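You operate a simulated robot arm through the tools that you are given. There is no shell and no other tool.

You are at the controls of a simulated robot arm. One attempt, no reset.

## Task
Wipe up the puddle, then return the well's ice bag to the carton.
Fine: use the yellow cloth and put it back; the open carton on the bench; shut the teal hood again. Where these are worked on the way, their far stop is far enough and under half their travel is too little: teal hood. What is to be rubbed or washed off counts as gone when no trace of it is left.
Where things are to end (x, y in the base frame): ice bag within 60 mm of [500, -90].

The check looks at the end state, three seconds after you hand in, the way a careful person would. Anything else that was tipped, shoved, dropped, spilled or broken makes it a failure. Flat cloth is picked up by pressing the open fingertips on it (5 to 10 N) and closing them slowly along it; thin cloth reads only 2 to 8 mm in the jaws.

## Robot
A 7-joint arm with a fingered hand, fixed in place. Base frame: the origin is on the floor under the middle of its stand, x ahead of it, y to its left, z up; the work surface is at about z = 800. Readings come in mm, rad, newtons and seconds.
With the tool pointing down near the work surface it reaches from about 220 to 760 mm from the base axis. Its first joint turns from -2.897 to 2.897 rad. Payload 4 kg.
Tool frame: the origin (TCP) lies between the finger pads and is the grasp point; the fingertips stand 28 mm ahead of it; z points along the fingers, y is the line along which they close. The gripper opens to 168 mm; its body begins 79 mm behind the TCP. The gripper is a hand of 4 fingers: y runs from the thumb to the fingers, the wrist lies at [0, 0, -249] in the tool frame, and closing takes about 1.5 s.
Orientation is that of the tool frame in the base frame, as a unit quaternion [x, y, z, w]. With the fingers straight down and closing along the base's y, the tool's x points along the base's -x, its y along +y and its z along -z.

## Interface
- The arm moves only by the tool send_rows. Its argument "deltas" is a list of rows, each a list of 2 entries, a list of its own where there are three numbers: the shift along the tool's x, y, z in mm, then the turn, a rotation vector about the tool's x, y, z in rad. In form: [[[dx, dy, dz], [rx, ry, rz]], ...]. A call has 1 to 20 rows; each row shifts and turns the commanded pose from where the row before left it, along the tool's axes as they then stand. "gripper" is the closure, from 0 (fully open) to 1 (shut), set as the call begins (left out, the last holds). Rows are played at 5 a second. More than 50 mm and 0.15 rad between two rows, or a gripper value outside its range, and nothing of the call is played. Where a pose cannot be reached the arm comes as near as it can. A force on the tool above 40 N (or 10 N above the force at the start of the call, whichever is more), or a blocked arm, ends the call early, and 0.2 s more pass. The fingers move at their own pace (about 153 mm/s each) and stop on an object; they squeeze with about 31 N. The grip force told is the motor's: it shows also when the fingers shut on nothing. Time passes only in rows, and 0.2 s behind the last, so rows that do not move let the fingers close. The reply holds the time, the measured pose of the TCP, the force on the tool along the base axes, the opening and the grip force, in the units named above and with some noise, with the torque about the TCP (base axes, N m) and any sound that the robot's microphone picked up.
- Cameras (640 x 400 px; columns grow to the right, rows downward): "scene" is fixed at [226.9, 502.7, 1559]; the picture's right is [-0.79, -0.61, 0.00], its down [-0.47, 0.61, -0.64] and it looks along [0.39, -0.50, -0.77] (base axes); focal length 340 px, centre (320, 200). "wrist" rides on the gripper at [60, -60, -110] in the tool frame; the picture's right is [0.71, 0.71, 0.00], its down [-0.56, 0.56, -0.61] and it looks along [-0.43, 0.43, 0.79] (tool axes); focal length 265 px, centre (320, 200). There is no depth. A picture from a camera that has moved, and an enlarged one, comes with that camera's place and axes in the base frame and with its lens. The place of the scene camera against the robot may be out by one fixed shift of up to 25 mm in any direction.
- snapshot(camera): a new picture of that camera. The clock stands still meanwhile.
- move_column(by): slides the trunk up (or, below 0, down) by that many mm; the arm rides with it, the base frame stays. It gives what a move gives, with no picture.
- curl_fingers(finger1, finger2, finger3, thumb_bend): sets how far each is bent, from 0 (flat) to 1 (curled in); at 0.3 the hand is open as for a grip, at 0.7 the pads meet at the TCP. One left out holds its place. A second passes; each finger stops where it meets its share of the squeeze, and holds until it gets a number again. A gripper value or a shape takes the hand back. It gives what a move gives, with no picture; readings hold the bend of each and the force on the fingers (four entries, about 0 where the hand has none), thumb and palm.
- preshape(shape): the hand has 4 fingers and takes this shape, open, in about a second: jaw (thumb against the fingers, like two jaws); tri (thumb and two fingers); tip (a fingertip pinch); poke (one finger out to press); point (the index stretched); flat (the hand flat); cup (the hand cupped); fist (a fist). The gripper value then closes the fingers along that shape, each until it touches; the sizes above hold for jaw. It gives what a move gives, with no picture.
- inspect(camera, box): a new picture of the part [left, top, right, bottom] of that camera's present view, enlarged. The clock stands still meanwhile.
- hand_in(): hands the job in; it is judged then, once.

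Nothing tells you positions but the pictures and the camera data. Unless the task says otherwise, let go and move clear before handing in.

The tools are called after "Call:" as a command line: name --argument value ..., lists and objects as JSON in quotes. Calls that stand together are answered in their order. send_rows: Moves the arm, as the interface text tells. Its arguments: {"type":"object","properties":{"deltas":{"type":"array","items":{"type":"array"}},"gripper":{"type":"number"}},"required":["deltas"]} The other tools are called the same way: move_column (by) moves the trunk up or down; preshape (shape) gives the hand a shape; curl_fingers (finger1, finger2, finger3, thumb_bend) moves the fingers one by one; snapshot (camera) takes a picture; inspect (camera, box) takes an enlarged picture of a part of a camera's view; hand_in () hands the job in.

At the start:

```text
time_s: 0.0
tcp_pos: [438.2, 24.0, 1114.1]
tool_rot: [0.001, 1.0, 0.0, 0.001]
force: [0.1, 0.2, 0.2]
moment: [0.01, 0.01, 0.0]
width: 168.1
finger_force: 0.0
shape: jaw
bend: [0.3, 0.3, 0.3, 0.3]
finger forces: [0.0, 0.0, 0.0, 0.0, 0.1, 0.1]
trunk travel left (down, up): [-548.0, 42.0]
```

scene: 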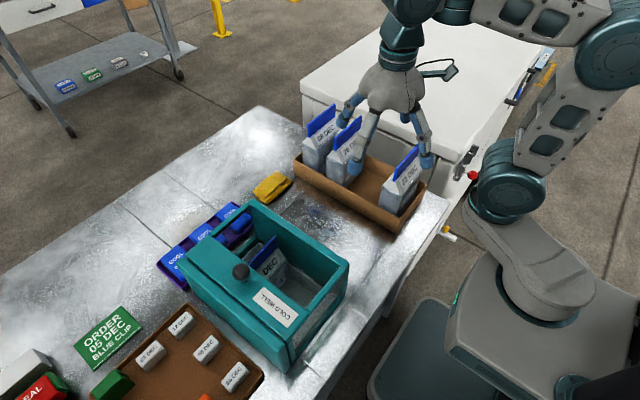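
wrist: 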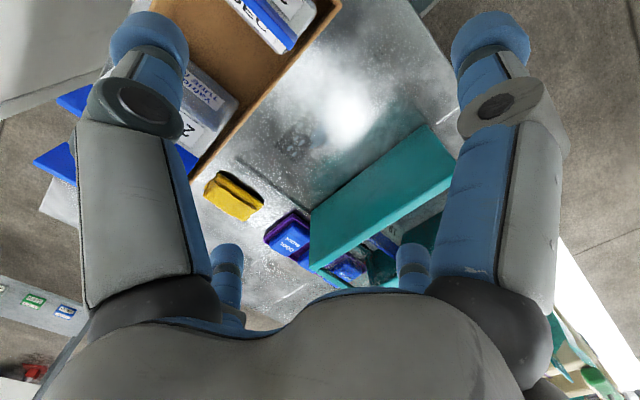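

I see a steel bench with a teal cold well (its sliding or hinged hood partly open), a brown carton holding three blue-clip bags, a folded yellow cloth and some cool packs. I'll look closer before moving anything.

Call:
inspect --camera "scene" --box '[160, 180, 360, 380]'

Call:
inspect --camera "scene" --box '[240, 80, 460, 250]'

Call:
inspect --camera "scene" --box '[0, 280, 280, 400]'

Call:
inspect --camera "wrist" --box '[190, 0, 470, 300]'

```text
2.00 times, centred on (260, 280) of scene
camera zoom: at [226.9, 502.7, 1559.0], right [-0.79, -0.61, 0.0], down [-0.47, 0.61, -0.64], along [0.39, -0.5, -0.77], focal length 679 px, centre (440, 40)
```

zoom: 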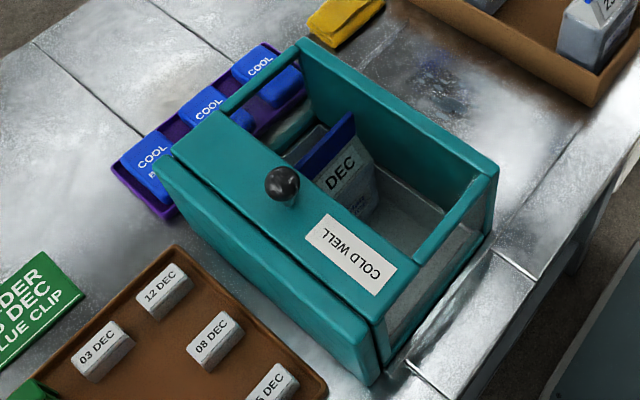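

```text
2.35 times, centred on (350, 165) of scene
camera zoom: at [226.9, 502.7, 1559.0], right [-0.79, -0.61, 0.0], down [-0.47, 0.61, -0.64], along [0.39, -0.5, -0.77], focal length 799 px, centre (249, 282)
```

zoom: 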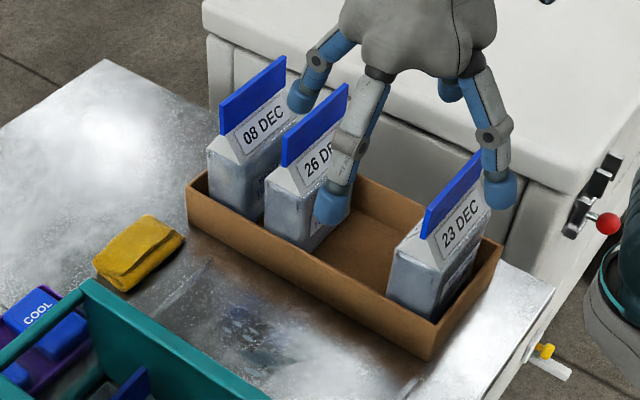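

```text
2.29 times, centred on (140, 340) of scene
camera zoom: at [226.9, 502.7, 1559.0], right [-0.79, -0.61, 0.0], down [-0.47, 0.61, -0.64], along [0.39, -0.5, -0.77], focal length 776 px, centre (731, -120)
```

zoom: 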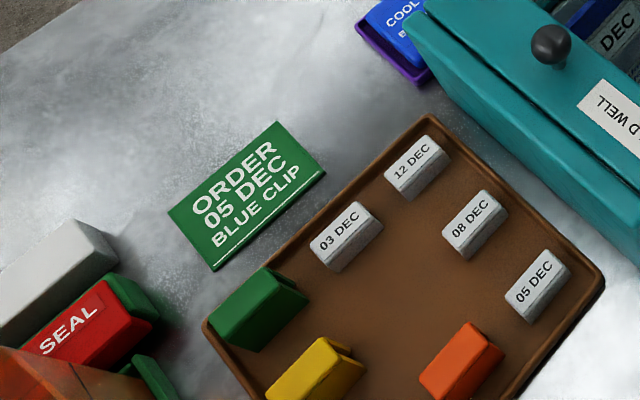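

```text
1.33 times, centred on (330, 150) of wrist
camera zoom: at [376.6, -35.6, 1224.3], right [-0.71, 0.71, 0.0], down [0.56, 0.56, 0.61], along [0.43, 0.43, -0.79], focal length 354 px, centre (307, 267)
```

zoom: 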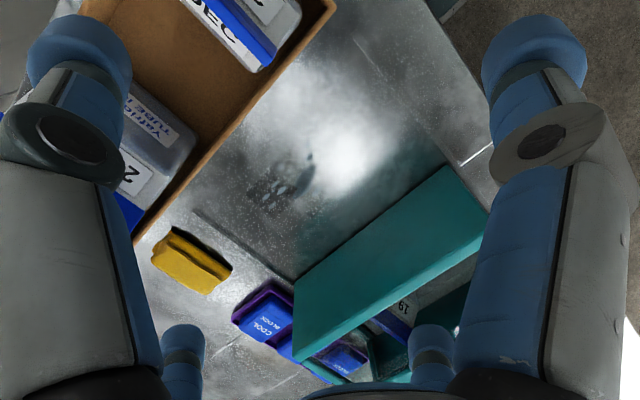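

The bench layout is clear: the carton runs along x at y from about -170 to -23, the cloth is near (705, 55), and a wet patch sits between the carton and the well. I'll move the arm high up so the wrist camera gets a better view of the puddle and the well.

Call:
send_rows --deltas '[[[16, -32, 0], [0, 0, 0]], [[16, -32, 0], [0, 0, 0]], [[16, -32, 0], [0, 0, 0]], [[16, -32, 0], [0, 0, 0]], [[0, 0, 0], [0, 0, 0]]]'

Call:
snapshot --camera "wrist"

Call:
inspect --camera "wrist" --box '[200, 60, 440, 260]'

Call:
inspect --camera "scene" --box '[230, 140, 400, 260]'

```text
time_s: 1.2
tcp_pos: [373.2, -105.6, 1116.4]
tool_rot: [-0.001, 1.0, -0.001, 0.0]
force: [-0.4, 0.0, 0.7]
moment: [-0.02, 0.01, 0.03]
width: 167.8
finger_force: 0.0
shape: jaw
bend: [0.3, 0.3, 0.3, 0.3]
finger forces: [0.0, 0.0, 0.1, 0.0, 0.1, 0.0]
trunk travel left (down, up): [-548.0, 42.0]
```

```text
taken
camera wrist: at [312.5, -166.1, 1224.9], right [-0.71, 0.71, 0.0], down [0.56, 0.56, 0.61], along [0.43, 0.43, -0.79], focal length 265 px, centre (320, 200)
```

wrist: 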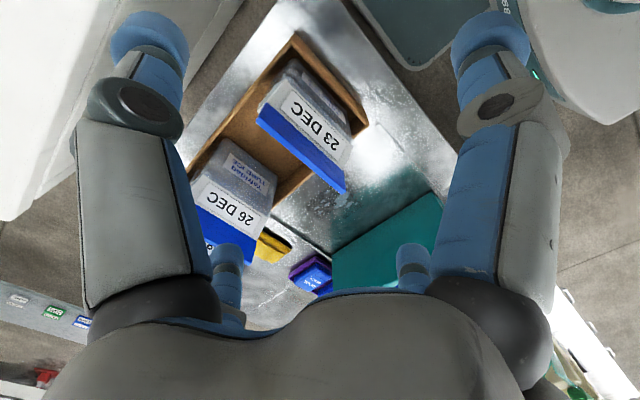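

```text
2.00 times, centred on (320, 160) of wrist
camera zoom: at [312.5, -166.1, 1224.9], right [-0.71, 0.71, 0.0], down [0.56, 0.56, 0.61], along [0.43, 0.43, -0.79], focal length 531 px, centre (320, 280)
```

zoom: 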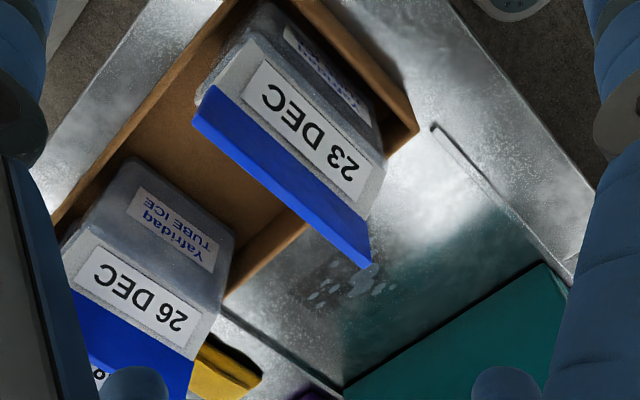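

```text
3.33 times, centred on (315, 200) of scene
camera zoom: at [226.9, 502.7, 1559.0], right [-0.79, -0.61, 0.0], down [-0.47, 0.61, -0.64], along [0.39, -0.5, -0.77], focal length 1132 px, centre (337, 200)
```

zoom: 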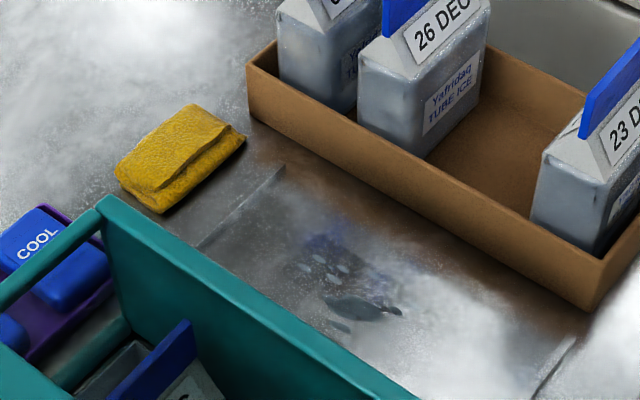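

The puddle lies around (485–560, 60–105), and the well's near wall is at y≈201 with x from 373 to 640. Next I'll look over the well to understand the hood.

Call:
send_rows --deltas '[[[-4, 38, -5], [0, 0, 0]], [[-4, 38, -5], [0, 0, 0]], [[-4, 38, -5], [0, 0, 0]], [[-4, 38, -5], [0, 0, 0]], [[-4, 38, -5], [0, 0, 0]], [[-4, 38, -5], [0, 0, 0]], [[-4, 38, -5], [0, 0, 0]], [[-4, 38, -5], [0, 0, 0]], [[0, 0, 0], [0, 0, 0]]]'

Call:
snapshot --camera "wrist"

Call:
inspect --camera "wrist" --box '[180, 0, 460, 300]'

Call:
inspect --camera "scene" --box '[230, 140, 450, 280]'

```text
time_s: 3.2
tcp_pos: [407.3, 191.6, 1155.8]
tool_rot: [0.001, 1.0, 0.0, 0.0]
force: [-0.5, 1.0, 0.1]
moment: [0.0, -0.01, -0.01]
width: 167.8
finger_force: 0.1
shape: jaw
bend: [0.3, 0.3, 0.3, 0.3]
finger forces: [0.0, 0.1, 0.0, 0.0, 0.0, 0.1]
out of reach, approached as far as the arm can: row 1
trunk travel left (down, up): [-548.0, 42.0]
```

```text
taken
camera wrist: at [346.1, 131.2, 1264.6], right [-0.71, 0.71, 0.0], down [0.56, 0.56, 0.61], along [0.43, 0.43, -0.79], focal length 265 px, centre (320, 200)
```

wrist: 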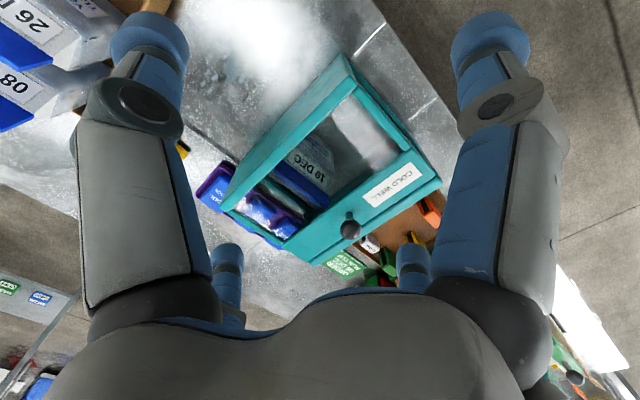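

```text
1.33 times, centred on (320, 150) of wrist
camera zoom: at [346.1, 131.2, 1264.6], right [-0.71, 0.71, 0.0], down [0.56, 0.56, 0.61], along [0.43, 0.43, -0.79], focal length 354 px, centre (320, 267)
```

zoom: 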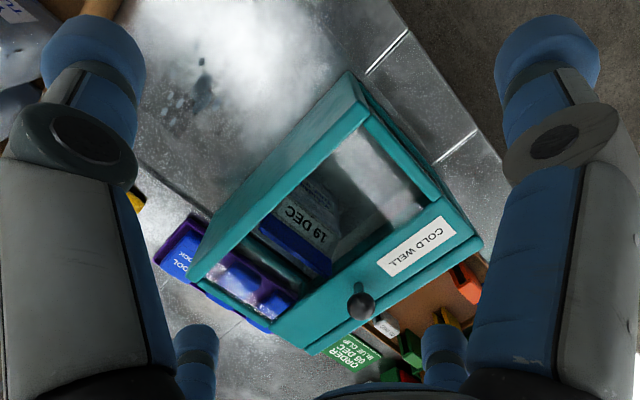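

```text
2.86 times, centred on (340, 210) of scene
camera zoom: at [226.9, 502.7, 1559.0], right [-0.79, -0.61, 0.0], down [-0.47, 0.61, -0.64], along [0.39, -0.5, -0.77], focal length 970 px, centre (263, 171)
```

zoom: 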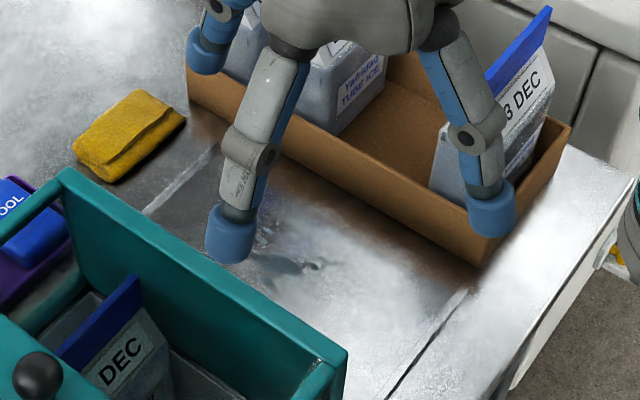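

I'm zooming in on the well's top to find out whether it is open or glazed, and how the hood moves.

Call:
inspect --camera "wrist" --box '[210, 40, 450, 280]'

Call:
inspect --camera "wrist" --box '[290, 40, 450, 160]'

Call:
inspect --camera "scene" --box '[200, 190, 360, 290]'

Call:
inspect --camera "scene" --box '[260, 250, 380, 390]'

```text
1.67 times, centred on (330, 160) of wrist
camera zoom: at [346.1, 131.2, 1264.6], right [-0.71, 0.71, 0.0], down [0.56, 0.56, 0.61], along [0.43, 0.43, -0.79], focal length 442 px, centre (303, 267)
```

zoom: 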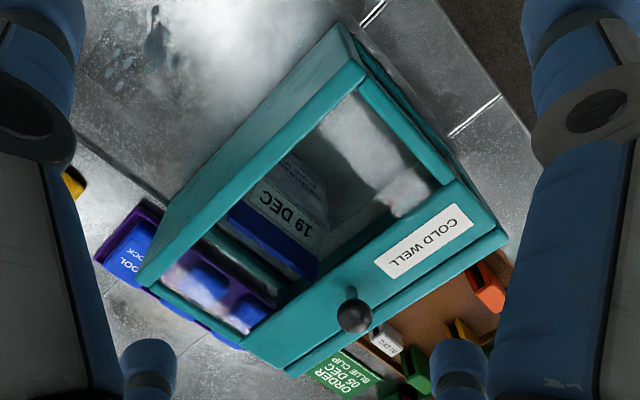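

```text
3.33 times, centred on (370, 100) of wrist
camera zoom: at [346.1, 131.2, 1264.6], right [-0.71, 0.71, 0.0], down [0.56, 0.56, 0.61], along [0.43, 0.43, -0.79], focal length 885 px, centre (153, 533)
```

zoom: 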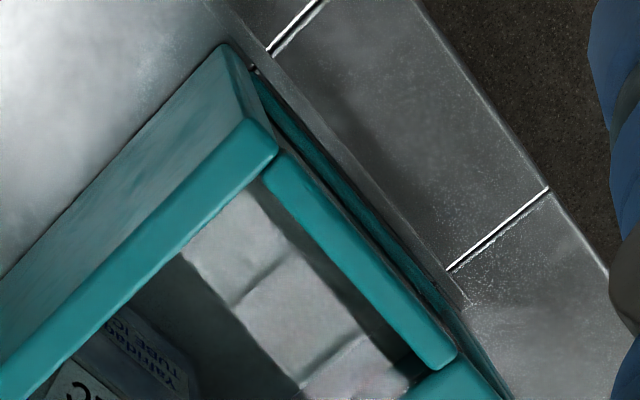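

```text
4.00 times, centred on (280, 240) of scene
camera zoom: at [226.9, 502.7, 1559.0], right [-0.79, -0.61, 0.0], down [-0.47, 0.61, -0.64], along [0.39, -0.5, -0.77], focal length 1359 px, centre (480, 40)
```

zoom: 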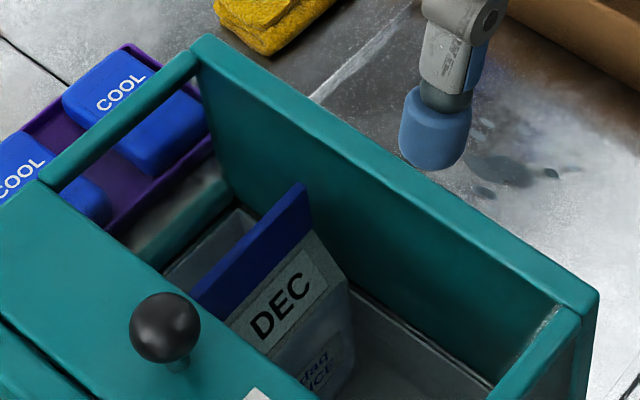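

```text
2.86 times, centred on (320, 320) of scene
camera zoom: at [226.9, 502.7, 1559.0], right [-0.79, -0.61, 0.0], down [-0.47, 0.61, -0.64], along [0.39, -0.5, -0.77], focal length 970 px, centre (320, -143)
```

zoom: 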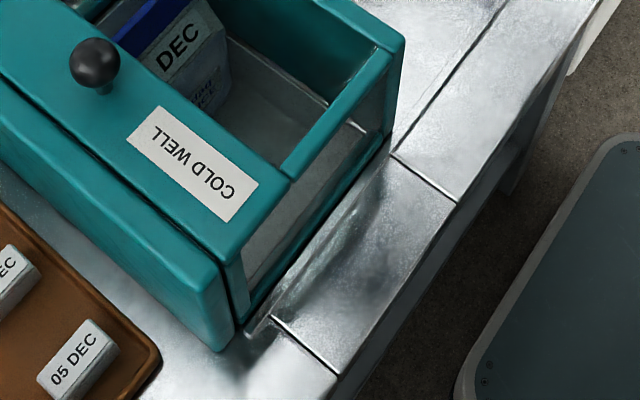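

The hood plate with the knob sits over the far side of the well (y≈323–400), but I can't tell whether the rest is open or glazed. I'll take another viewpoint to judge it by parallax.

Call:
send_rows --deltas '[[[-30, 20, 0], [0, 0, 0]], [[-30, 20, 0], [0, 0, 0]], [[-30, 20, 0], [0, 0, 0]], [[0, 0, 0], [0, 0, 0]]]'

Call:
inspect --camera "wrist" --box '[180, 0, 460, 300]'

Call:
snapshot --camera "scene"

```text
time_s: 4.2
tcp_pos: [497.2, 252.1, 1154.4]
tool_rot: [0.001, 1.0, 0.0, 0.0]
force: [-1.1, 0.0, -0.1]
moment: [0.0, 0.01, -0.02]
width: 168.0
finger_force: 0.0
shape: jaw
bend: [0.3, 0.3, 0.3, 0.3]
finger forces: [0.0, 0.0, 0.0, 0.0, 0.0, 0.1]
trunk travel left (down, up): [-548.0, 42.0]
```

```text
1.33 times, centred on (320, 150) of wrist
camera zoom: at [436.9, 191.1, 1263.4], right [-0.71, 0.71, 0.0], down [0.56, 0.56, 0.61], along [0.43, 0.43, -0.79], focal length 354 px, centre (320, 267)
```

zoom: 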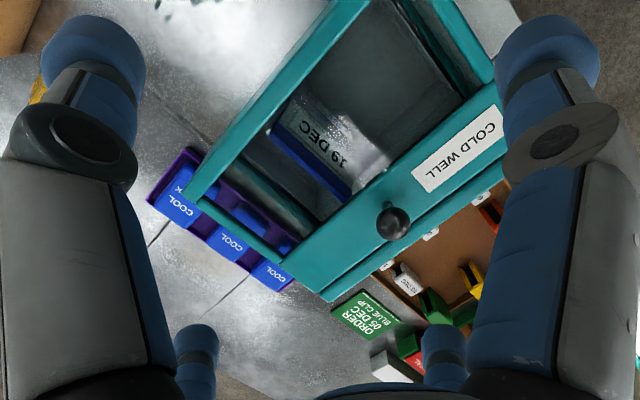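

```text
taken
```

scene: 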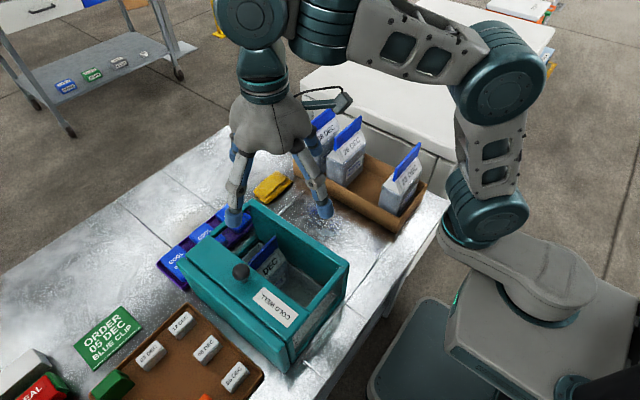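

Call:
inspect --camera "wrist" --box '[270, 60, 410, 180]'

Call:
inspect --camera "wrist" --box '[330, 0, 470, 110]'

Call:
inspect --camera "wrist" --box '[220, 120, 360, 240]'

```text
3.33 times, centred on (340, 120) of wrist
camera zoom: at [436.9, 191.1, 1263.4], right [-0.71, 0.71, 0.0], down [0.56, 0.56, 0.61], along [0.43, 0.43, -0.79], focal length 885 px, centre (253, 467)
```

zoom: 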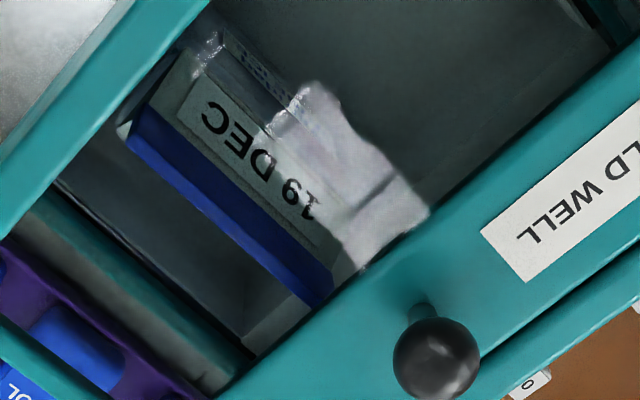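

```text
3.64 times, centred on (400, 55) of wrist
camera zoom: at [436.9, 191.1, 1263.4], right [-0.71, 0.71, 0.0], down [0.56, 0.56, 0.61], along [0.43, 0.43, -0.79], focal length 965 px, centre (29, 727)
```

zoom: 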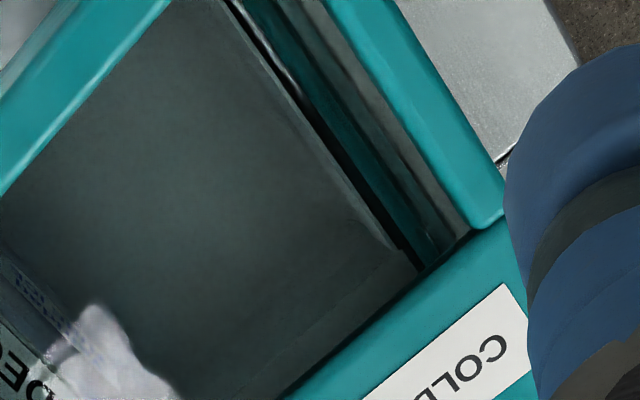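

```text
3.33 times, centred on (290, 180) of wrist
camera zoom: at [436.9, 191.1, 1263.4], right [-0.71, 0.71, 0.0], down [0.56, 0.56, 0.61], along [0.43, 0.43, -0.79], focal length 885 px, centre (420, 267)
```

zoom: 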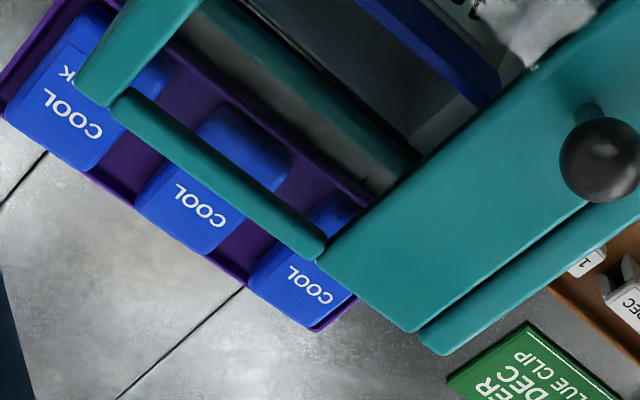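

Reflections lying over the bag's label show the hood has a glass top, so it is shut now. Tracks along y at x≈362 and 640 suggest it slides toward the carton, over the puddle, so the wiping has to come first. I'll turn the tool 90° so it closes along x, then look at the cloth.

Call:
send_rows --deltas '[[[0, 0, 0], [0, 0, 0.1428]], [[0, 0, 0], [0, 0, 0.1428]], [[0, 0, 0], [0, 0, 0.1428]], [[0, 0, 0], [0, 0, 0.1428]], [[0, 0, 0], [0, 0, 0.1428]], [[0, 0, 0], [0, 0, 0.1428]], [[0, 0, 0], [0, 0, 0.1428]], [[0, 0, 0], [0, 0, 0.1428]], [[0, 0, 0], [0, 0, 0.1428]], [[0, 0, 0], [0, 0, 0.1428]], [[0, 0, 0], [0, 0, 0.1428]], [[0, 0, 0], [0, 0, 0]]]'

Call:
snapshot --camera "wrist"

```text
time_s: 6.8
tcp_pos: [498.2, 252.9, 1153.3]
tool_rot: [0.707, 0.707, 0.0, 0.0]
force: [-0.9, -0.6, -1.4]
moment: [-0.01, -0.02, 0.01]
width: 167.8
finger_force: 0.1
shape: jaw
bend: [0.3, 0.3, 0.3, 0.3]
finger forces: [0.0, 0.0, 0.1, 0.0, 0.0, 0.1]
trunk travel left (down, up): [-548.0, 42.0]
```

```text
taken
camera wrist: at [436.6, 313.4, 1263.3], right [0.71, 0.71, 0.0], down [0.56, -0.56, 0.61], along [0.43, -0.44, -0.79], focal length 265 px, centre (320, 200)
```

wrist: 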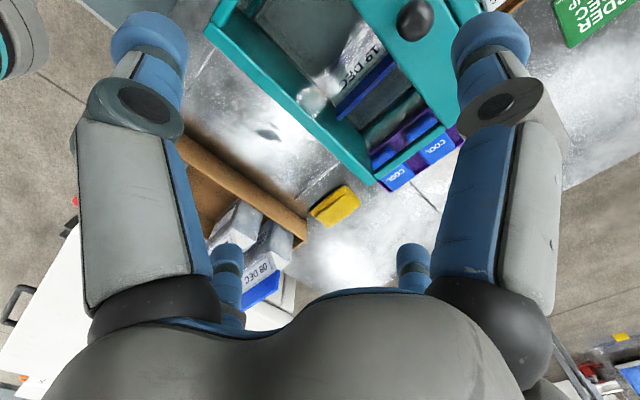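

Call:
send_rows --deltas '[[[-15.5, 21, 25], [0, 0, 0]], [[-15.5, 21, 25], [0, 0, 0]], [[-15.5, 21, 25], [0, 0, 0]], [[-15.5, 21, 25], [0, 0, 0]], [[0, 0, 0], [0, 0, 0]]]'

Call:
snapshot --camera "wrist"

Call:
inspect --camera "wrist" --box '[200, 60, 440, 260]'

Call:
inspect --camera "wrist" --box '[180, 0, 330, 120]'

```text
time_s: 8.0
tcp_pos: [583.9, 190.2, 1050.8]
tool_rot: [0.707, 0.707, 0.0, 0.0]
force: [-0.1, -0.7, 0.4]
moment: [0.02, 0.01, 0.03]
width: 167.7
finger_force: 0.0
shape: jaw
bend: [0.3, 0.3, 0.3, 0.3]
finger forces: [0.0, 0.0, 0.0, 0.0, 0.0, 0.0]
trunk travel left (down, up): [-548.0, 42.0]
```

```text
taken
camera wrist: at [522.2, 250.5, 1160.7], right [0.71, 0.71, 0.0], down [0.56, -0.56, 0.61], along [0.43, -0.43, -0.79], focal length 265 px, centre (320, 200)
```

wrist: 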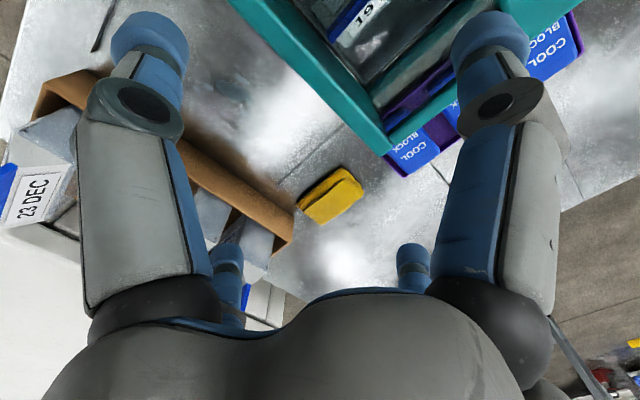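

```text
2.00 times, centred on (320, 160) of wrist
camera zoom: at [522.2, 250.5, 1160.7], right [0.71, 0.71, 0.0], down [0.56, -0.56, 0.61], along [0.43, -0.43, -0.79], focal length 531 px, centre (320, 280)
```

zoom: 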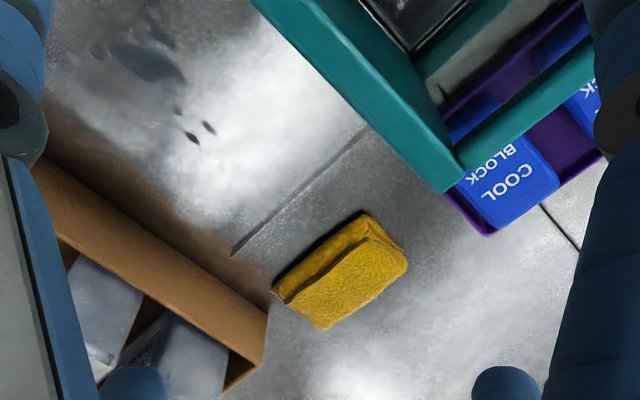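

```text
3.33 times, centred on (255, 60) of wrist
camera zoom: at [522.2, 250.5, 1160.7], right [0.71, 0.71, 0.0], down [0.56, -0.56, 0.61], along [0.43, -0.43, -0.79], focal length 885 px, centre (537, 667)
```

zoom: 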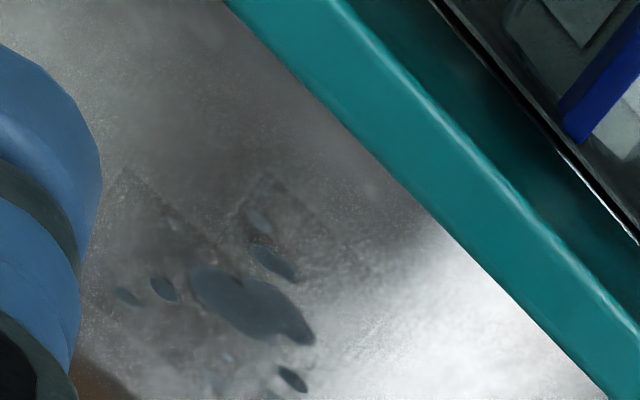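

The puddle shows clearly as one main blob near (512, 100) with droplets out to x 470–575 and y 60–135. The folded cloth is near (720, 70). I'll move above the cloth to refine its position.

Call:
send_rows --deltas '[[[-24.4, 26.8, 24], [0, 0, 0]], [[-24.4, 26.8, 24], [0, 0, 0]], [[-24.4, 26.8, 24], [0, 0, 0]], [[-24.4, 26.8, 24], [0, 0, 0]], [[-24.4, 26.8, 24], [0, 0, 0]], [[0, 0, 0], [0, 0, 0]]]'

Call:
snapshot --camera "wrist"

Call:
inspect --camera "wrist" --box '[220, 50, 420, 200]'

Call:
snapshot --camera "scene"

```text
time_s: 9.4
tcp_pos: [712.5, 65.9, 934.6]
tool_rot: [0.707, 0.707, -0.001, 0.0]
force: [-0.1, 0.1, -0.1]
moment: [0.0, 0.0, 0.01]
width: 168.1
finger_force: 0.0
shape: jaw
bend: [0.3, 0.3, 0.3, 0.3]
finger forces: [0.1, 0.0, 0.0, 0.1, 0.1, 0.0]
trunk travel left (down, up): [-548.0, 42.0]
```

```text
taken
camera wrist: at [651.8, 126.7, 1043.8], right [0.71, 0.71, 0.0], down [0.56, -0.56, 0.61], along [0.43, -0.43, -0.79], focal length 265 px, centre (320, 200)
```

wrist: 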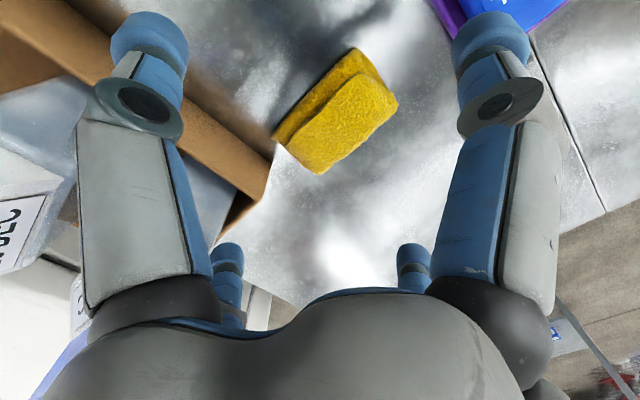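

```text
2.67 times, centred on (320, 125) of wrist
camera zoom: at [651.8, 126.7, 1043.8], right [0.71, 0.71, 0.0], down [0.56, -0.56, 0.61], along [0.43, -0.43, -0.79], focal length 708 px, centre (320, 400)
```

zoom: 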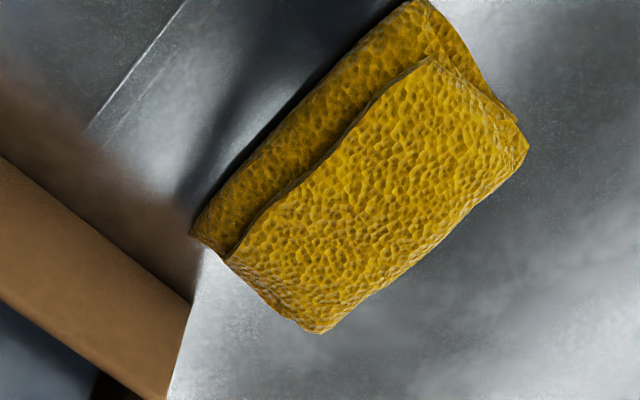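

```text
taken
```

scene: 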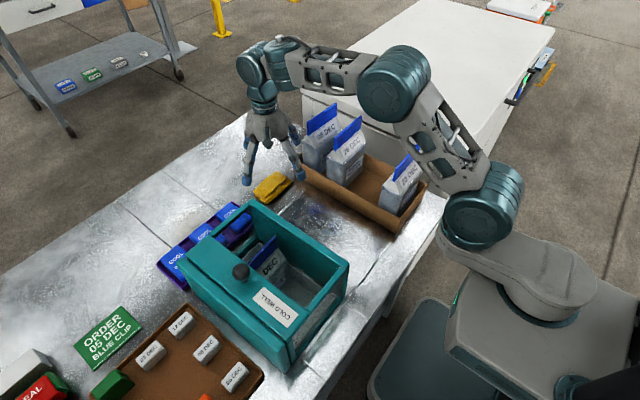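

The cloth is about 60×103 mm, centred near (725, 72), and the carton's corner is close by at about (714, -12). The hand seems to have four digits in a cross, so I'll test how they close in the air before going down.

Call:
send_rows --deltas '[[[0, 0, 0], [0, 0, 0]], [[0, 0, 0], [0, 0, 0]], [[0, 0, 0], [0, 0, 0]], [[0, 0, 0], [0, 0, 0]]]' --gripper 0.45

Call:
snapshot --camera "wrist"

Call:
inspect --camera "scene" --box '[210, 80, 330, 210]'

```text
time_s: 10.4
tcp_pos: [711.4, 66.1, 935.3]
tool_rot: [0.707, 0.707, 0.001, -0.001]
force: [0.6, 0.3, -0.3]
moment: [0.01, -0.05, -0.03]
width: 93.2
finger_force: 0.0
shape: jaw
bend: [0.32, 0.32, 0.32, 0.32]
finger forces: [0.0, 0.0, 0.0, 0.0, 0.0, 0.1]
trunk travel left (down, up): [-548.0, 42.0]
```

```text
taken
camera wrist: at [651.5, 126.8, 1044.1], right [0.71, 0.71, 0.0], down [0.56, -0.56, 0.61], along [0.43, -0.43, -0.79], focal length 265 px, centre (320, 200)
```

wrist: 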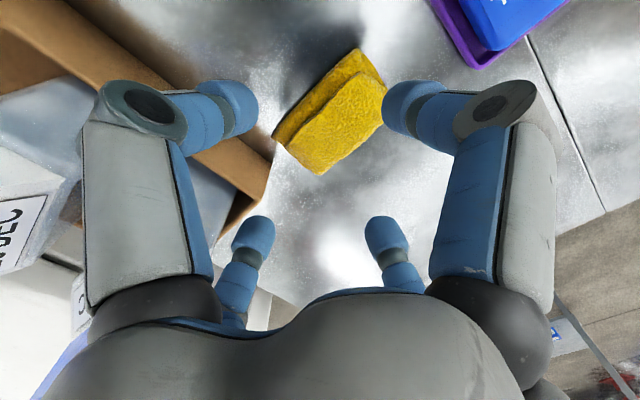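

```text
3.08 times, centred on (270, 145) of scene
camera zoom: at [226.9, 502.7, 1559.0], right [-0.79, -0.61, 0.0], down [-0.47, 0.61, -0.64], along [0.39, -0.5, -0.77], focal length 1045 px, centre (474, 369)
```

zoom: 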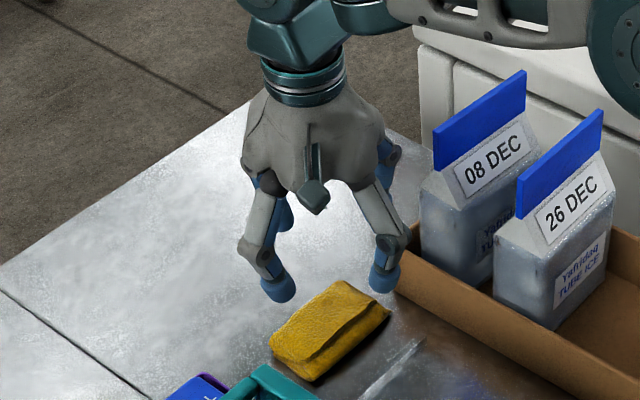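

The digits close radially in a cross, and at 0.45 they stand 93 mm apart. I'll set about 115 mm, centre slightly outward at x≈735 so the near digit clears the carton corner, and check before going down.

Call:
send_rows --deltas '[[[4, 12, 20], [0, 0, 0]], [[4, 12, 24], [0, 0, 0]], [[0, 0, 0], [0, 0, 0]]]' --gripper 0.32

Call:
snapshot --camera "wrist"

Call:
inspect --camera "scene" --box '[210, 80, 330, 210]'

```text
time_s: 11.2
tcp_pos: [740.0, 73.5, 891.7]
tool_rot: [0.707, 0.707, 0.0, 0.0]
force: [0.5, -0.8, -0.3]
moment: [-0.04, 0.0, 0.03]
width: 113.4
finger_force: 0.0
shape: jaw
bend: [0.26, 0.26, 0.26, 0.26]
finger forces: [0.0, 0.0, 0.0, 0.0, 0.1, 0.1]
trunk travel left (down, up): [-548.0, 42.0]
```

```text
taken
camera wrist: at [678.5, 133.1, 1001.0], right [0.71, 0.71, 0.0], down [0.56, -0.56, 0.61], along [0.43, -0.43, -0.79], focal length 265 px, centre (320, 200)
```

wrist: 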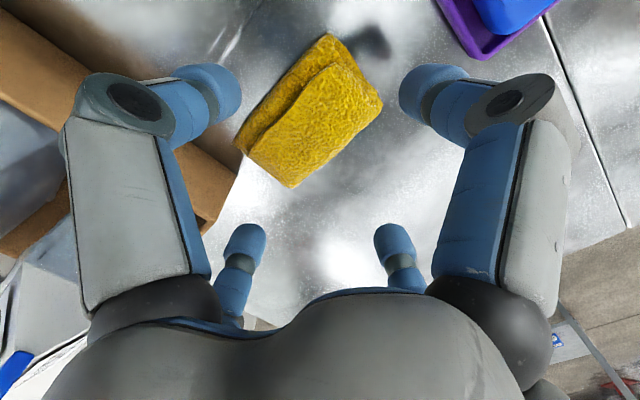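

```text
3.08 times, centred on (270, 145) of scene
camera zoom: at [226.9, 502.7, 1559.0], right [-0.79, -0.61, 0.0], down [-0.47, 0.61, -0.64], along [0.39, -0.5, -0.77], focal length 1045 px, centre (474, 369)
```

zoom: 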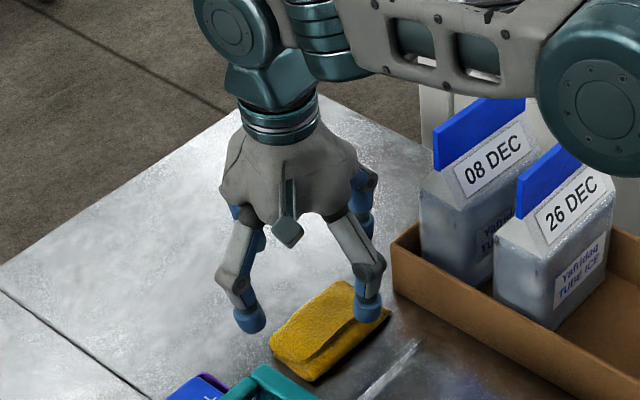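

The cloth measures x 696–756 and y 20–123, and the digit nearest the carton has clear space. I'm going down to fingertip level beside the cloth.

Call:
send_rows --deltas '[[[-1, -6, 15], [0, 0, 0]], [[0, 0, 15], [0, 0, 0]], [[0, 0, 12], [0, 0, 0]], [[0, 0, 8], [0, 0, 0]], [[0, 0, 0], [0, 0, 0]]]'

Call:
snapshot --camera "wrist"

Call:
inspect --camera "scene" --box '[220, 120, 320, 220]'

```text
time_s: 12.4
tcp_pos: [734.8, 74.7, 839.9]
tool_rot: [0.707, 0.707, 0.0, 0.0]
force: [0.0, 0.8, -0.8]
moment: [0.01, -0.01, 0.02]
width: 114.1
finger_force: 0.0
shape: jaw
bend: [0.26, 0.26, 0.26, 0.26]
finger forces: [0.1, 0.1, 0.0, 0.0, 0.0, 0.0]
trunk travel left (down, up): [-548.0, 42.0]
```

```text
taken
camera wrist: at [673.3, 135.3, 949.1], right [0.71, 0.71, 0.0], down [0.56, -0.56, 0.61], along [0.43, -0.43, -0.79], focal length 265 px, centre (320, 200)
```

wrist: 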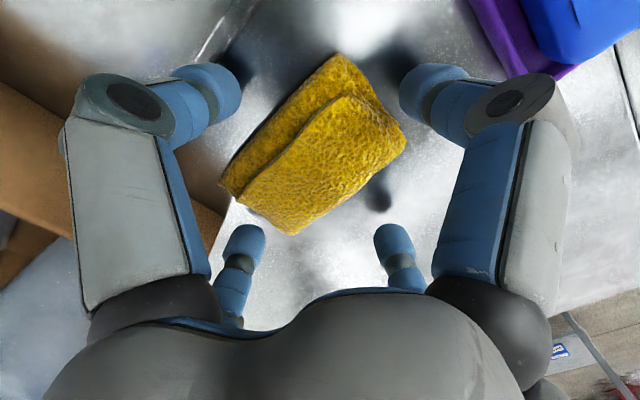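

```text
4.00 times, centred on (270, 170) of scene
camera zoom: at [226.9, 502.7, 1559.0], right [-0.79, -0.61, 0.0], down [-0.47, 0.61, -0.64], along [0.39, -0.5, -0.77], focal length 1359 px, centre (520, 320)
```

zoom: 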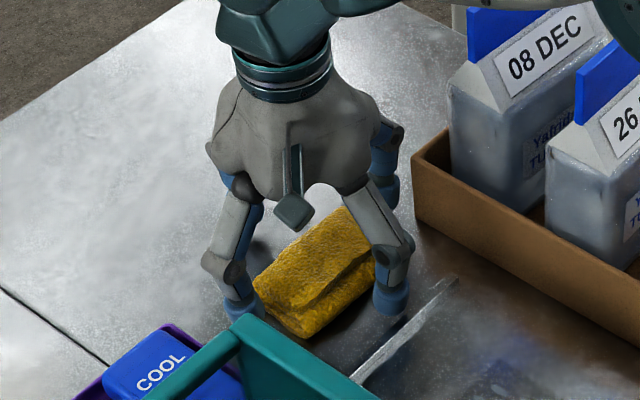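

Call:
send_rows --deltas '[[[0, 0, 5], [0, 0, 0]], [[0, 0, 3], [0, 0, 0]], [[0, 0, 0], [0, 0, 0]]]' --gripper 0.36

Call:
send_rows --deltas '[[[0, 0, 0], [0, 0, 0]], [[0, 0, 0], [0, 0, 0]], [[0, 0, 0], [0, 0, 0]]]' --gripper 0.5

Call:
snapshot --camera "wrist"

```text
time_s: 13.2
tcp_pos: [733.7, 76.5, 832.1]
tool_rot: [0.707, 0.707, 0.0, 0.001]
force: [0.5, -0.5, 0.2]
moment: [-0.02, -0.04, 0.05]
width: 108.2
finger_force: 0.0
shape: jaw
bend: [0.27, 0.28, 0.27, 0.28]
finger forces: [0.1, 0.0, 0.4, 0.1, 0.1, 0.0]
trunk travel left (down, up): [-548.0, 42.0]
```

```text
time_s: 14.0
tcp_pos: [734.6, 76.7, 832.6]
tool_rot: [0.707, 0.707, 0.0, -0.001]
force: [-0.1, -0.5, 0.4]
moment: [-0.04, -0.01, -0.01]
width: 91.8
finger_force: 0.0
shape: jaw
bend: [0.29, 0.34, 0.29, 0.34]
finger forces: [5.4, 0.0, 5.7, 0.0, 0.1, 0.0]
trunk travel left (down, up): [-548.0, 42.0]
```

```text
taken
camera wrist: at [673.1, 136.4, 941.2], right [0.71, 0.71, 0.0], down [0.56, -0.56, 0.61], along [0.43, -0.43, -0.79], focal length 265 px, centre (320, 200)
```

wrist: 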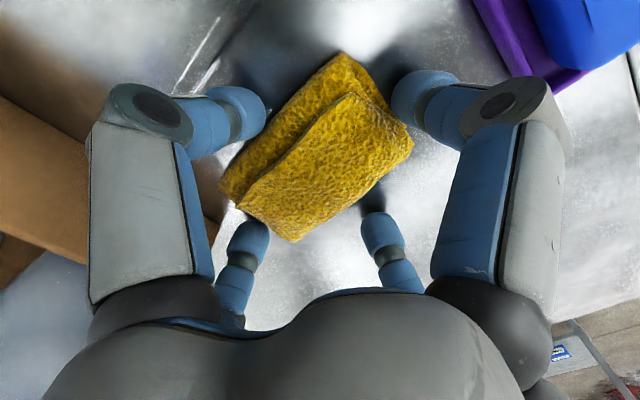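

The end digits have touched the cloth at about 5 N each while the other two are still closing. I'll keep closing.

Call:
send_rows --deltas '[[[0, 0, 0], [0, 0, 0]], [[0, 0, 0], [0, 0, 0]], [[0, 0, 0], [0, 0, 0]]]' --gripper 0.65

Call:
send_rows --deltas '[[[0, 0, 0], [0, 0, 0]], [[0, 0, 0], [0, 0, 0]], [[0, 0, 0], [0, 0, 0]], [[0, 0, 0], [0, 0, 0]]]' --gripper 0.8

Call:
snapshot --camera "wrist"

Call:
inspect --camera "scene" --box '[220, 120, 320, 220]'

```text
time_s: 14.8
tcp_pos: [734.0, 76.3, 831.5]
tool_rot: [0.707, 0.707, -0.001, 0.0]
force: [0.2, 0.7, 0.0]
moment: [-0.02, -0.03, -0.01]
width: 73.7
finger_force: 30.9
shape: jaw
bend: [0.29, 0.78, 0.29, 0.4]
finger forces: [27.7, 28.7, 27.8, 0.0, 28.9, 0.1]
trunk travel left (down, up): [-548.0, 42.0]
```

```text
time_s: 15.8
tcp_pos: [734.4, 75.1, 831.2]
tool_rot: [0.707, 0.707, 0.0, 0.0]
force: [0.2, -0.4, 0.4]
moment: [-0.03, 0.04, -0.02]
width: 73.7
finger_force: 31.0
shape: jaw
bend: [0.29, 0.78, 0.29, 0.4]
finger forces: [27.7, 28.7, 27.7, 0.0, 28.8, 0.0]
trunk travel left (down, up): [-548.0, 42.0]
```

```text
taken
camera wrist: at [673.2, 136.4, 941.2], right [0.71, 0.71, 0.0], down [0.56, -0.56, 0.61], along [0.43, -0.43, -0.79], focal length 265 px, centre (320, 200)
```

wrist: 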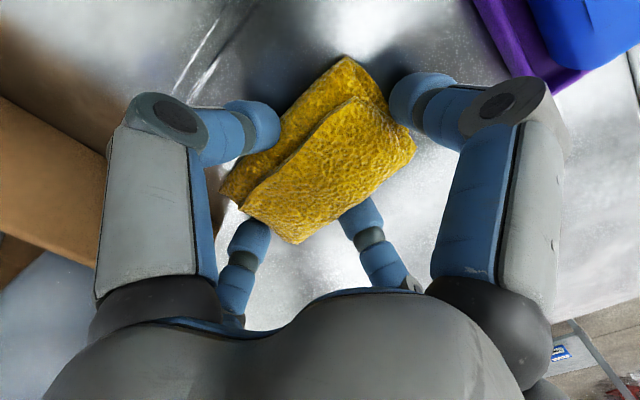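

```text
4.00 times, centred on (270, 170) of scene
camera zoom: at [226.9, 502.7, 1559.0], right [-0.79, -0.61, 0.0], down [-0.47, 0.61, -0.64], along [0.39, -0.5, -0.77], focal length 1359 px, centre (520, 320)
```

zoom: 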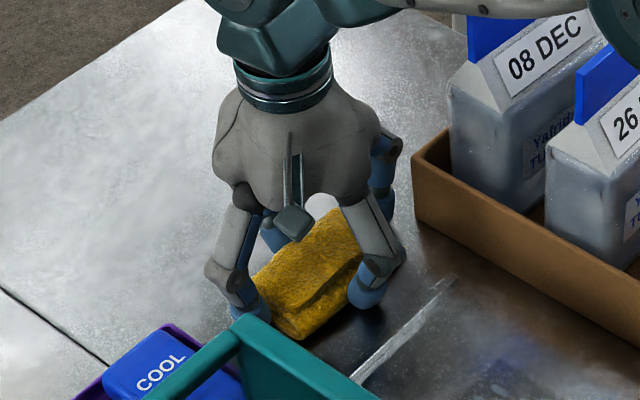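

The cloth is held by all four digits, with the TCP at (734, 75.5, 831). I'll lift it and carry it over the tracks to the puddle.

Call:
send_rows --deltas '[[[0, 0, -15], [0, 0, 0]], [[0, 0, -20], [0, 0, 0]], [[4, -30, 0], [0, 0, 0]], [[4, -35, 0], [0, 0, 0]], [[4, -35, 0], [0, 0, 0]], [[4, -35, 0], [0, 0, 0]], [[0, 0, 0], [0, 0, 0]]]'

Call:
snapshot --camera "wrist"

Call:
snapshot --camera "scene"

```text
time_s: 17.4
tcp_pos: [597.2, 92.1, 866.0]
tool_rot: [0.708, 0.707, 0.0, 0.0]
force: [-0.3, -0.4, -0.2]
moment: [-0.05, -0.03, 0.01]
width: 73.5
finger_force: 30.9
shape: jaw
bend: [0.29, 0.78, 0.29, 0.4]
finger forces: [27.7, 28.8, 27.7, 0.0, 28.7, 0.0]
trunk travel left (down, up): [-548.0, 42.0]
```

```text
taken
camera wrist: at [536.3, 152.4, 975.2], right [0.71, 0.71, 0.0], down [0.56, -0.56, 0.61], along [0.43, -0.43, -0.79], focal length 265 px, centre (320, 200)
```

wrist: 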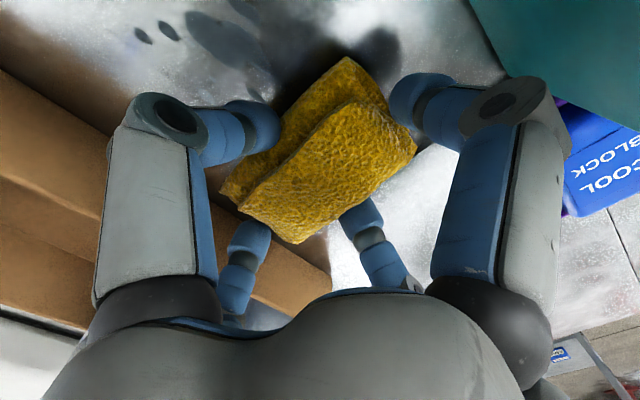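

```text
taken
```

scene: 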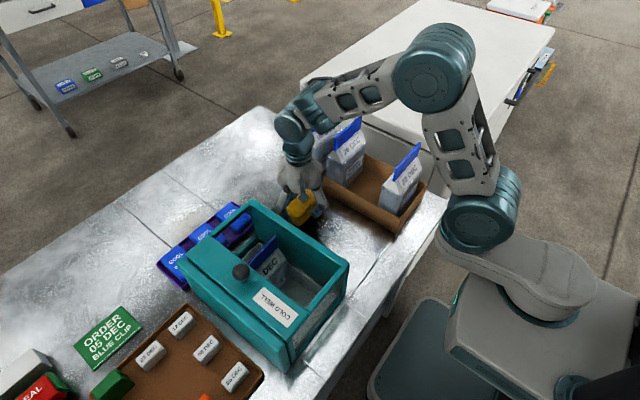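

Call:
send_rows --deltas '[[[4, 0, 15], [0, 0, 0]], [[0, 0, 12], [0, 0, 0]], [[0, 0, 5], [0, 0, 0]], [[0, 0, 2], [0, 0, 0]], [[0, 0, 0], [0, 0, 0]]]'

Call:
send_rows --deltas '[[[0, 0, 1.5], [0, 0, 0]], [[0, 0, 0], [0, 0, 0]]]'

```text
time_s: 18.6
tcp_pos: [598.5, 96.4, 833.5]
tool_rot: [0.708, 0.706, 0.0, 0.001]
force: [-0.5, 0.9, -0.1]
moment: [0.01, -0.01, -0.02]
width: 73.6
finger_force: 31.0
shape: jaw
bend: [0.29, 0.78, 0.29, 0.4]
finger forces: [27.7, 28.8, 27.6, 0.0, 28.7, 0.0]
trunk travel left (down, up): [-548.0, 42.0]
```

```text
time_s: 19.2
tcp_pos: [598.1, 95.4, 832.7]
tool_rot: [0.707, 0.707, 0.0, -0.001]
force: [0.8, 0.4, 0.2]
moment: [-0.02, -0.02, 0.02]
width: 73.3
finger_force: 30.8
shape: jaw
bend: [0.29, 0.78, 0.29, 0.4]
finger forces: [27.7, 29.0, 27.7, 0.1, 28.7, 0.0]
trunk travel left (down, up): [-548.0, 42.0]
```

Call:
send_rows --deltas '[[[0, 0, 1.5], [0, 0, 0]], [[0, 0, 1], [0, 0, 0]], [[0, 0, 0], [0, 0, 0]]]'

Call:
send_rows --deltas '[[[0, 0, 1], [0, 0, 0]], [[0, 0, 0], [0, 0, 0]]]'

```text
time_s: 20.0
tcp_pos: [598.6, 95.5, 831.6]
tool_rot: [0.707, 0.707, 0.001, 0.0]
force: [-2.0, 0.7, 15.8]
moment: [-0.01, 0.25, -0.05]
width: 73.9
finger_force: 30.7
shape: jaw
bend: [0.29, 0.78, 0.29, 0.4]
finger forces: [28.8, 29.5, 28.8, 0.1, 30.6, 0.0]
trunk travel left (down, up): [-548.0, 42.0]
```

```text
time_s: 20.6
tcp_pos: [599.4, 95.2, 831.2]
tool_rot: [0.707, 0.708, 0.003, 0.001]
force: [0.5, 1.8, 29.2]
moment: [-0.04, 0.24, -0.04]
width: 73.6
finger_force: 30.9
shape: jaw
bend: [0.29, 0.78, 0.29, 0.4]
finger forces: [30.0, 31.4, 29.9, 0.0, 32.4, 0.0]
trunk travel left (down, up): [-548.0, 42.0]
```

Contact found: pressing is stiff at about 13 N/mm. I'll ease off to about 8–10 N and wipe across the puddle.

Call:
send_rows --deltas '[[[0, 0, -1.6], [0, 0, 0]], [[0, 0, 0], [0, 0, 0]]]'

Call:
send_rows --deltas '[[[0, -10, 0], [0, 0, 0]], [[0, -12, 0], [0, 0, 0]], [[0, -12, 0], [0, 0, 0]], [[0, -12, 0], [0, 0, 0]], [[0, -12, 0], [0, 0, 0]], [[0, -12, 0], [0, 0, 0]], [[0, -12, 0], [0, 0, 0]], [[0, -12, 0], [0, 0, 0]], [[0, -12, 0], [0, 0, 0]], [[0, -12, 0], [0, 0, 0]], [[0, -12, 0], [0, 0, 0]], [[0, -10, 0], [0, 0, 0]], [[0, 0, 0], [0, 0, 0]]]'

```text
time_s: 21.2
tcp_pos: [598.1, 95.1, 830.7]
tool_rot: [0.707, 0.707, 0.001, 0.001]
force: [2.4, 1.4, 29.2]
moment: [0.02, 0.16, -0.01]
width: 73.9
finger_force: 30.9
shape: jaw
bend: [0.29, 0.78, 0.29, 0.4]
finger forces: [30.0, 31.9, 29.9, 0.1, 31.9, 0.0]
trunk travel left (down, up): [-548.0, 42.0]
```

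```text
time_s: 24.0
tcp_pos: [458.7, 95.7, 830.5]
tool_rot: [0.708, 0.707, 0.0, 0.001]
force: [9.0, 0.2, 21.8]
moment: [-0.02, -0.16, 0.01]
width: 74.1
finger_force: 30.5
shape: jaw
bend: [0.29, 0.78, 0.29, 0.4]
finger forces: [30.2, 33.4, 30.5, 0.1, 31.2, 0.0]
trunk travel left (down, up): [-548.0, 42.0]
```

Call:
send_rows --deltas '[[[-8, 0, -0.8], [0, 0, 0]], [[-8, 0, 0], [0, 0, 0]], [[0, 12, 0], [0, 0, 0]], [[0, 12, 0], [0, 0, 0]], [[0, 12, 0], [0, 0, 0]], [[0, 12, 0], [0, 0, 0]], [[0, 12, 0], [0, 0, 0]], [[0, 12, 0], [0, 0, 0]], [[0, 12, 0], [0, 0, 0]], [[0, 12, 0], [0, 0, 0]], [[0, 12, 0], [0, 0, 0]], [[0, 12, 0], [0, 0, 0]], [[0, 12, 0], [0, 0, 0]], [[0, 8, 0], [0, 0, 0]], [[0, 0, 0], [0, 0, 0]]]'

Call:
send_rows --deltas '[[[10, 0, 0], [0, 0, 0]], [[10, 0, 0], [0, 0, 0]], [[0, -12, 0], [0, 0, 0]], [[0, -12, 0], [0, 0, 0]], [[0, -12, 0], [0, 0, 0]], [[0, -12, 0], [0, 0, 0]], [[0, -12, 0], [0, 0, 0]], [[0, -12, 0], [0, 0, 0]], [[0, -12, 0], [0, 0, 0]], [[0, -12, 0], [0, 0, 0]], [[0, -12, 0], [0, 0, 0]], [[0, -12, 0], [0, 0, 0]], [[0, -12, 0], [0, 0, 0]], [[0, -8, 0], [0, 0, 0]], [[0, 0, 0], [0, 0, 0]]]'

Call:
inspect --camera "scene" --box '[230, 140, 400, 260]'

Call:
snapshot --camera "wrist"

```text
time_s: 27.2
tcp_pos: [597.8, 80.6, 830.9]
tool_rot: [0.707, 0.707, 0.001, 0.001]
force: [-11.9, 1.0, 23.7]
moment: [0.01, 0.38, -0.01]
width: 74.0
finger_force: 31.2
shape: jaw
bend: [0.29, 0.78, 0.29, 0.4]
finger forces: [31.2, 29.8, 31.0, 0.1, 34.6, 0.0]
trunk travel left (down, up): [-548.0, 42.0]
```

```text
time_s: 30.4
tcp_pos: [458.4, 100.5, 830.1]
tool_rot: [0.707, 0.707, 0.001, 0.001]
force: [10.2, -0.2, 28.6]
moment: [-0.07, -0.12, -0.02]
width: 73.8
finger_force: 31.1
shape: jaw
bend: [0.29, 0.78, 0.29, 0.4]
finger forces: [31.2, 35.1, 31.3, 0.0, 30.0, 0.0]
trunk travel left (down, up): [-548.0, 42.0]
```

```text
3.33 times, centred on (315, 200) of scene
camera zoom: at [226.9, 502.7, 1559.0], right [-0.79, -0.61, 0.0], down [-0.47, 0.61, -0.64], along [0.39, -0.5, -0.77], focal length 1132 px, centre (337, 200)
```

zoom: 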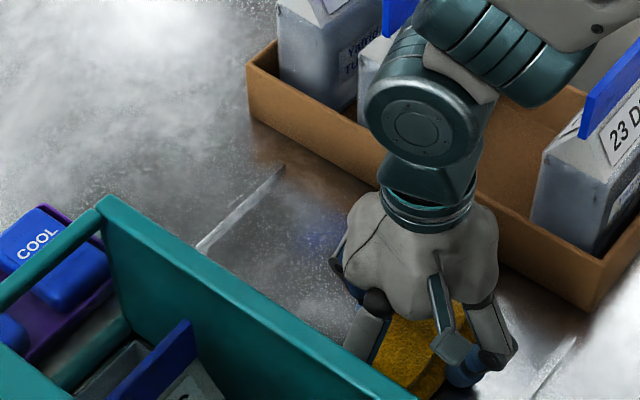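

```text
taken
camera wrist: at [397.7, 160.8, 939.5], right [0.71, 0.71, 0.0], down [0.56, -0.56, 0.62], along [0.44, -0.43, -0.79], focal length 265 px, centre (320, 200)
```

wrist: 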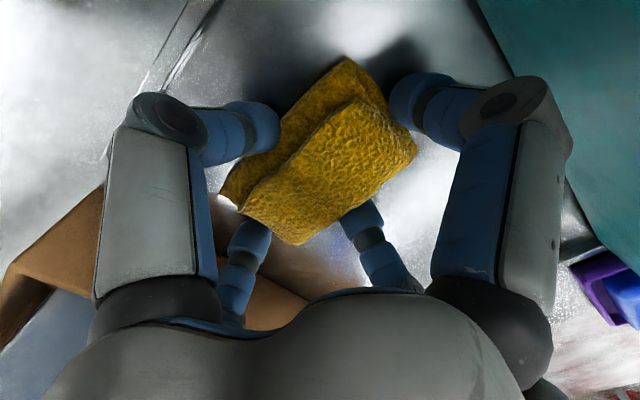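

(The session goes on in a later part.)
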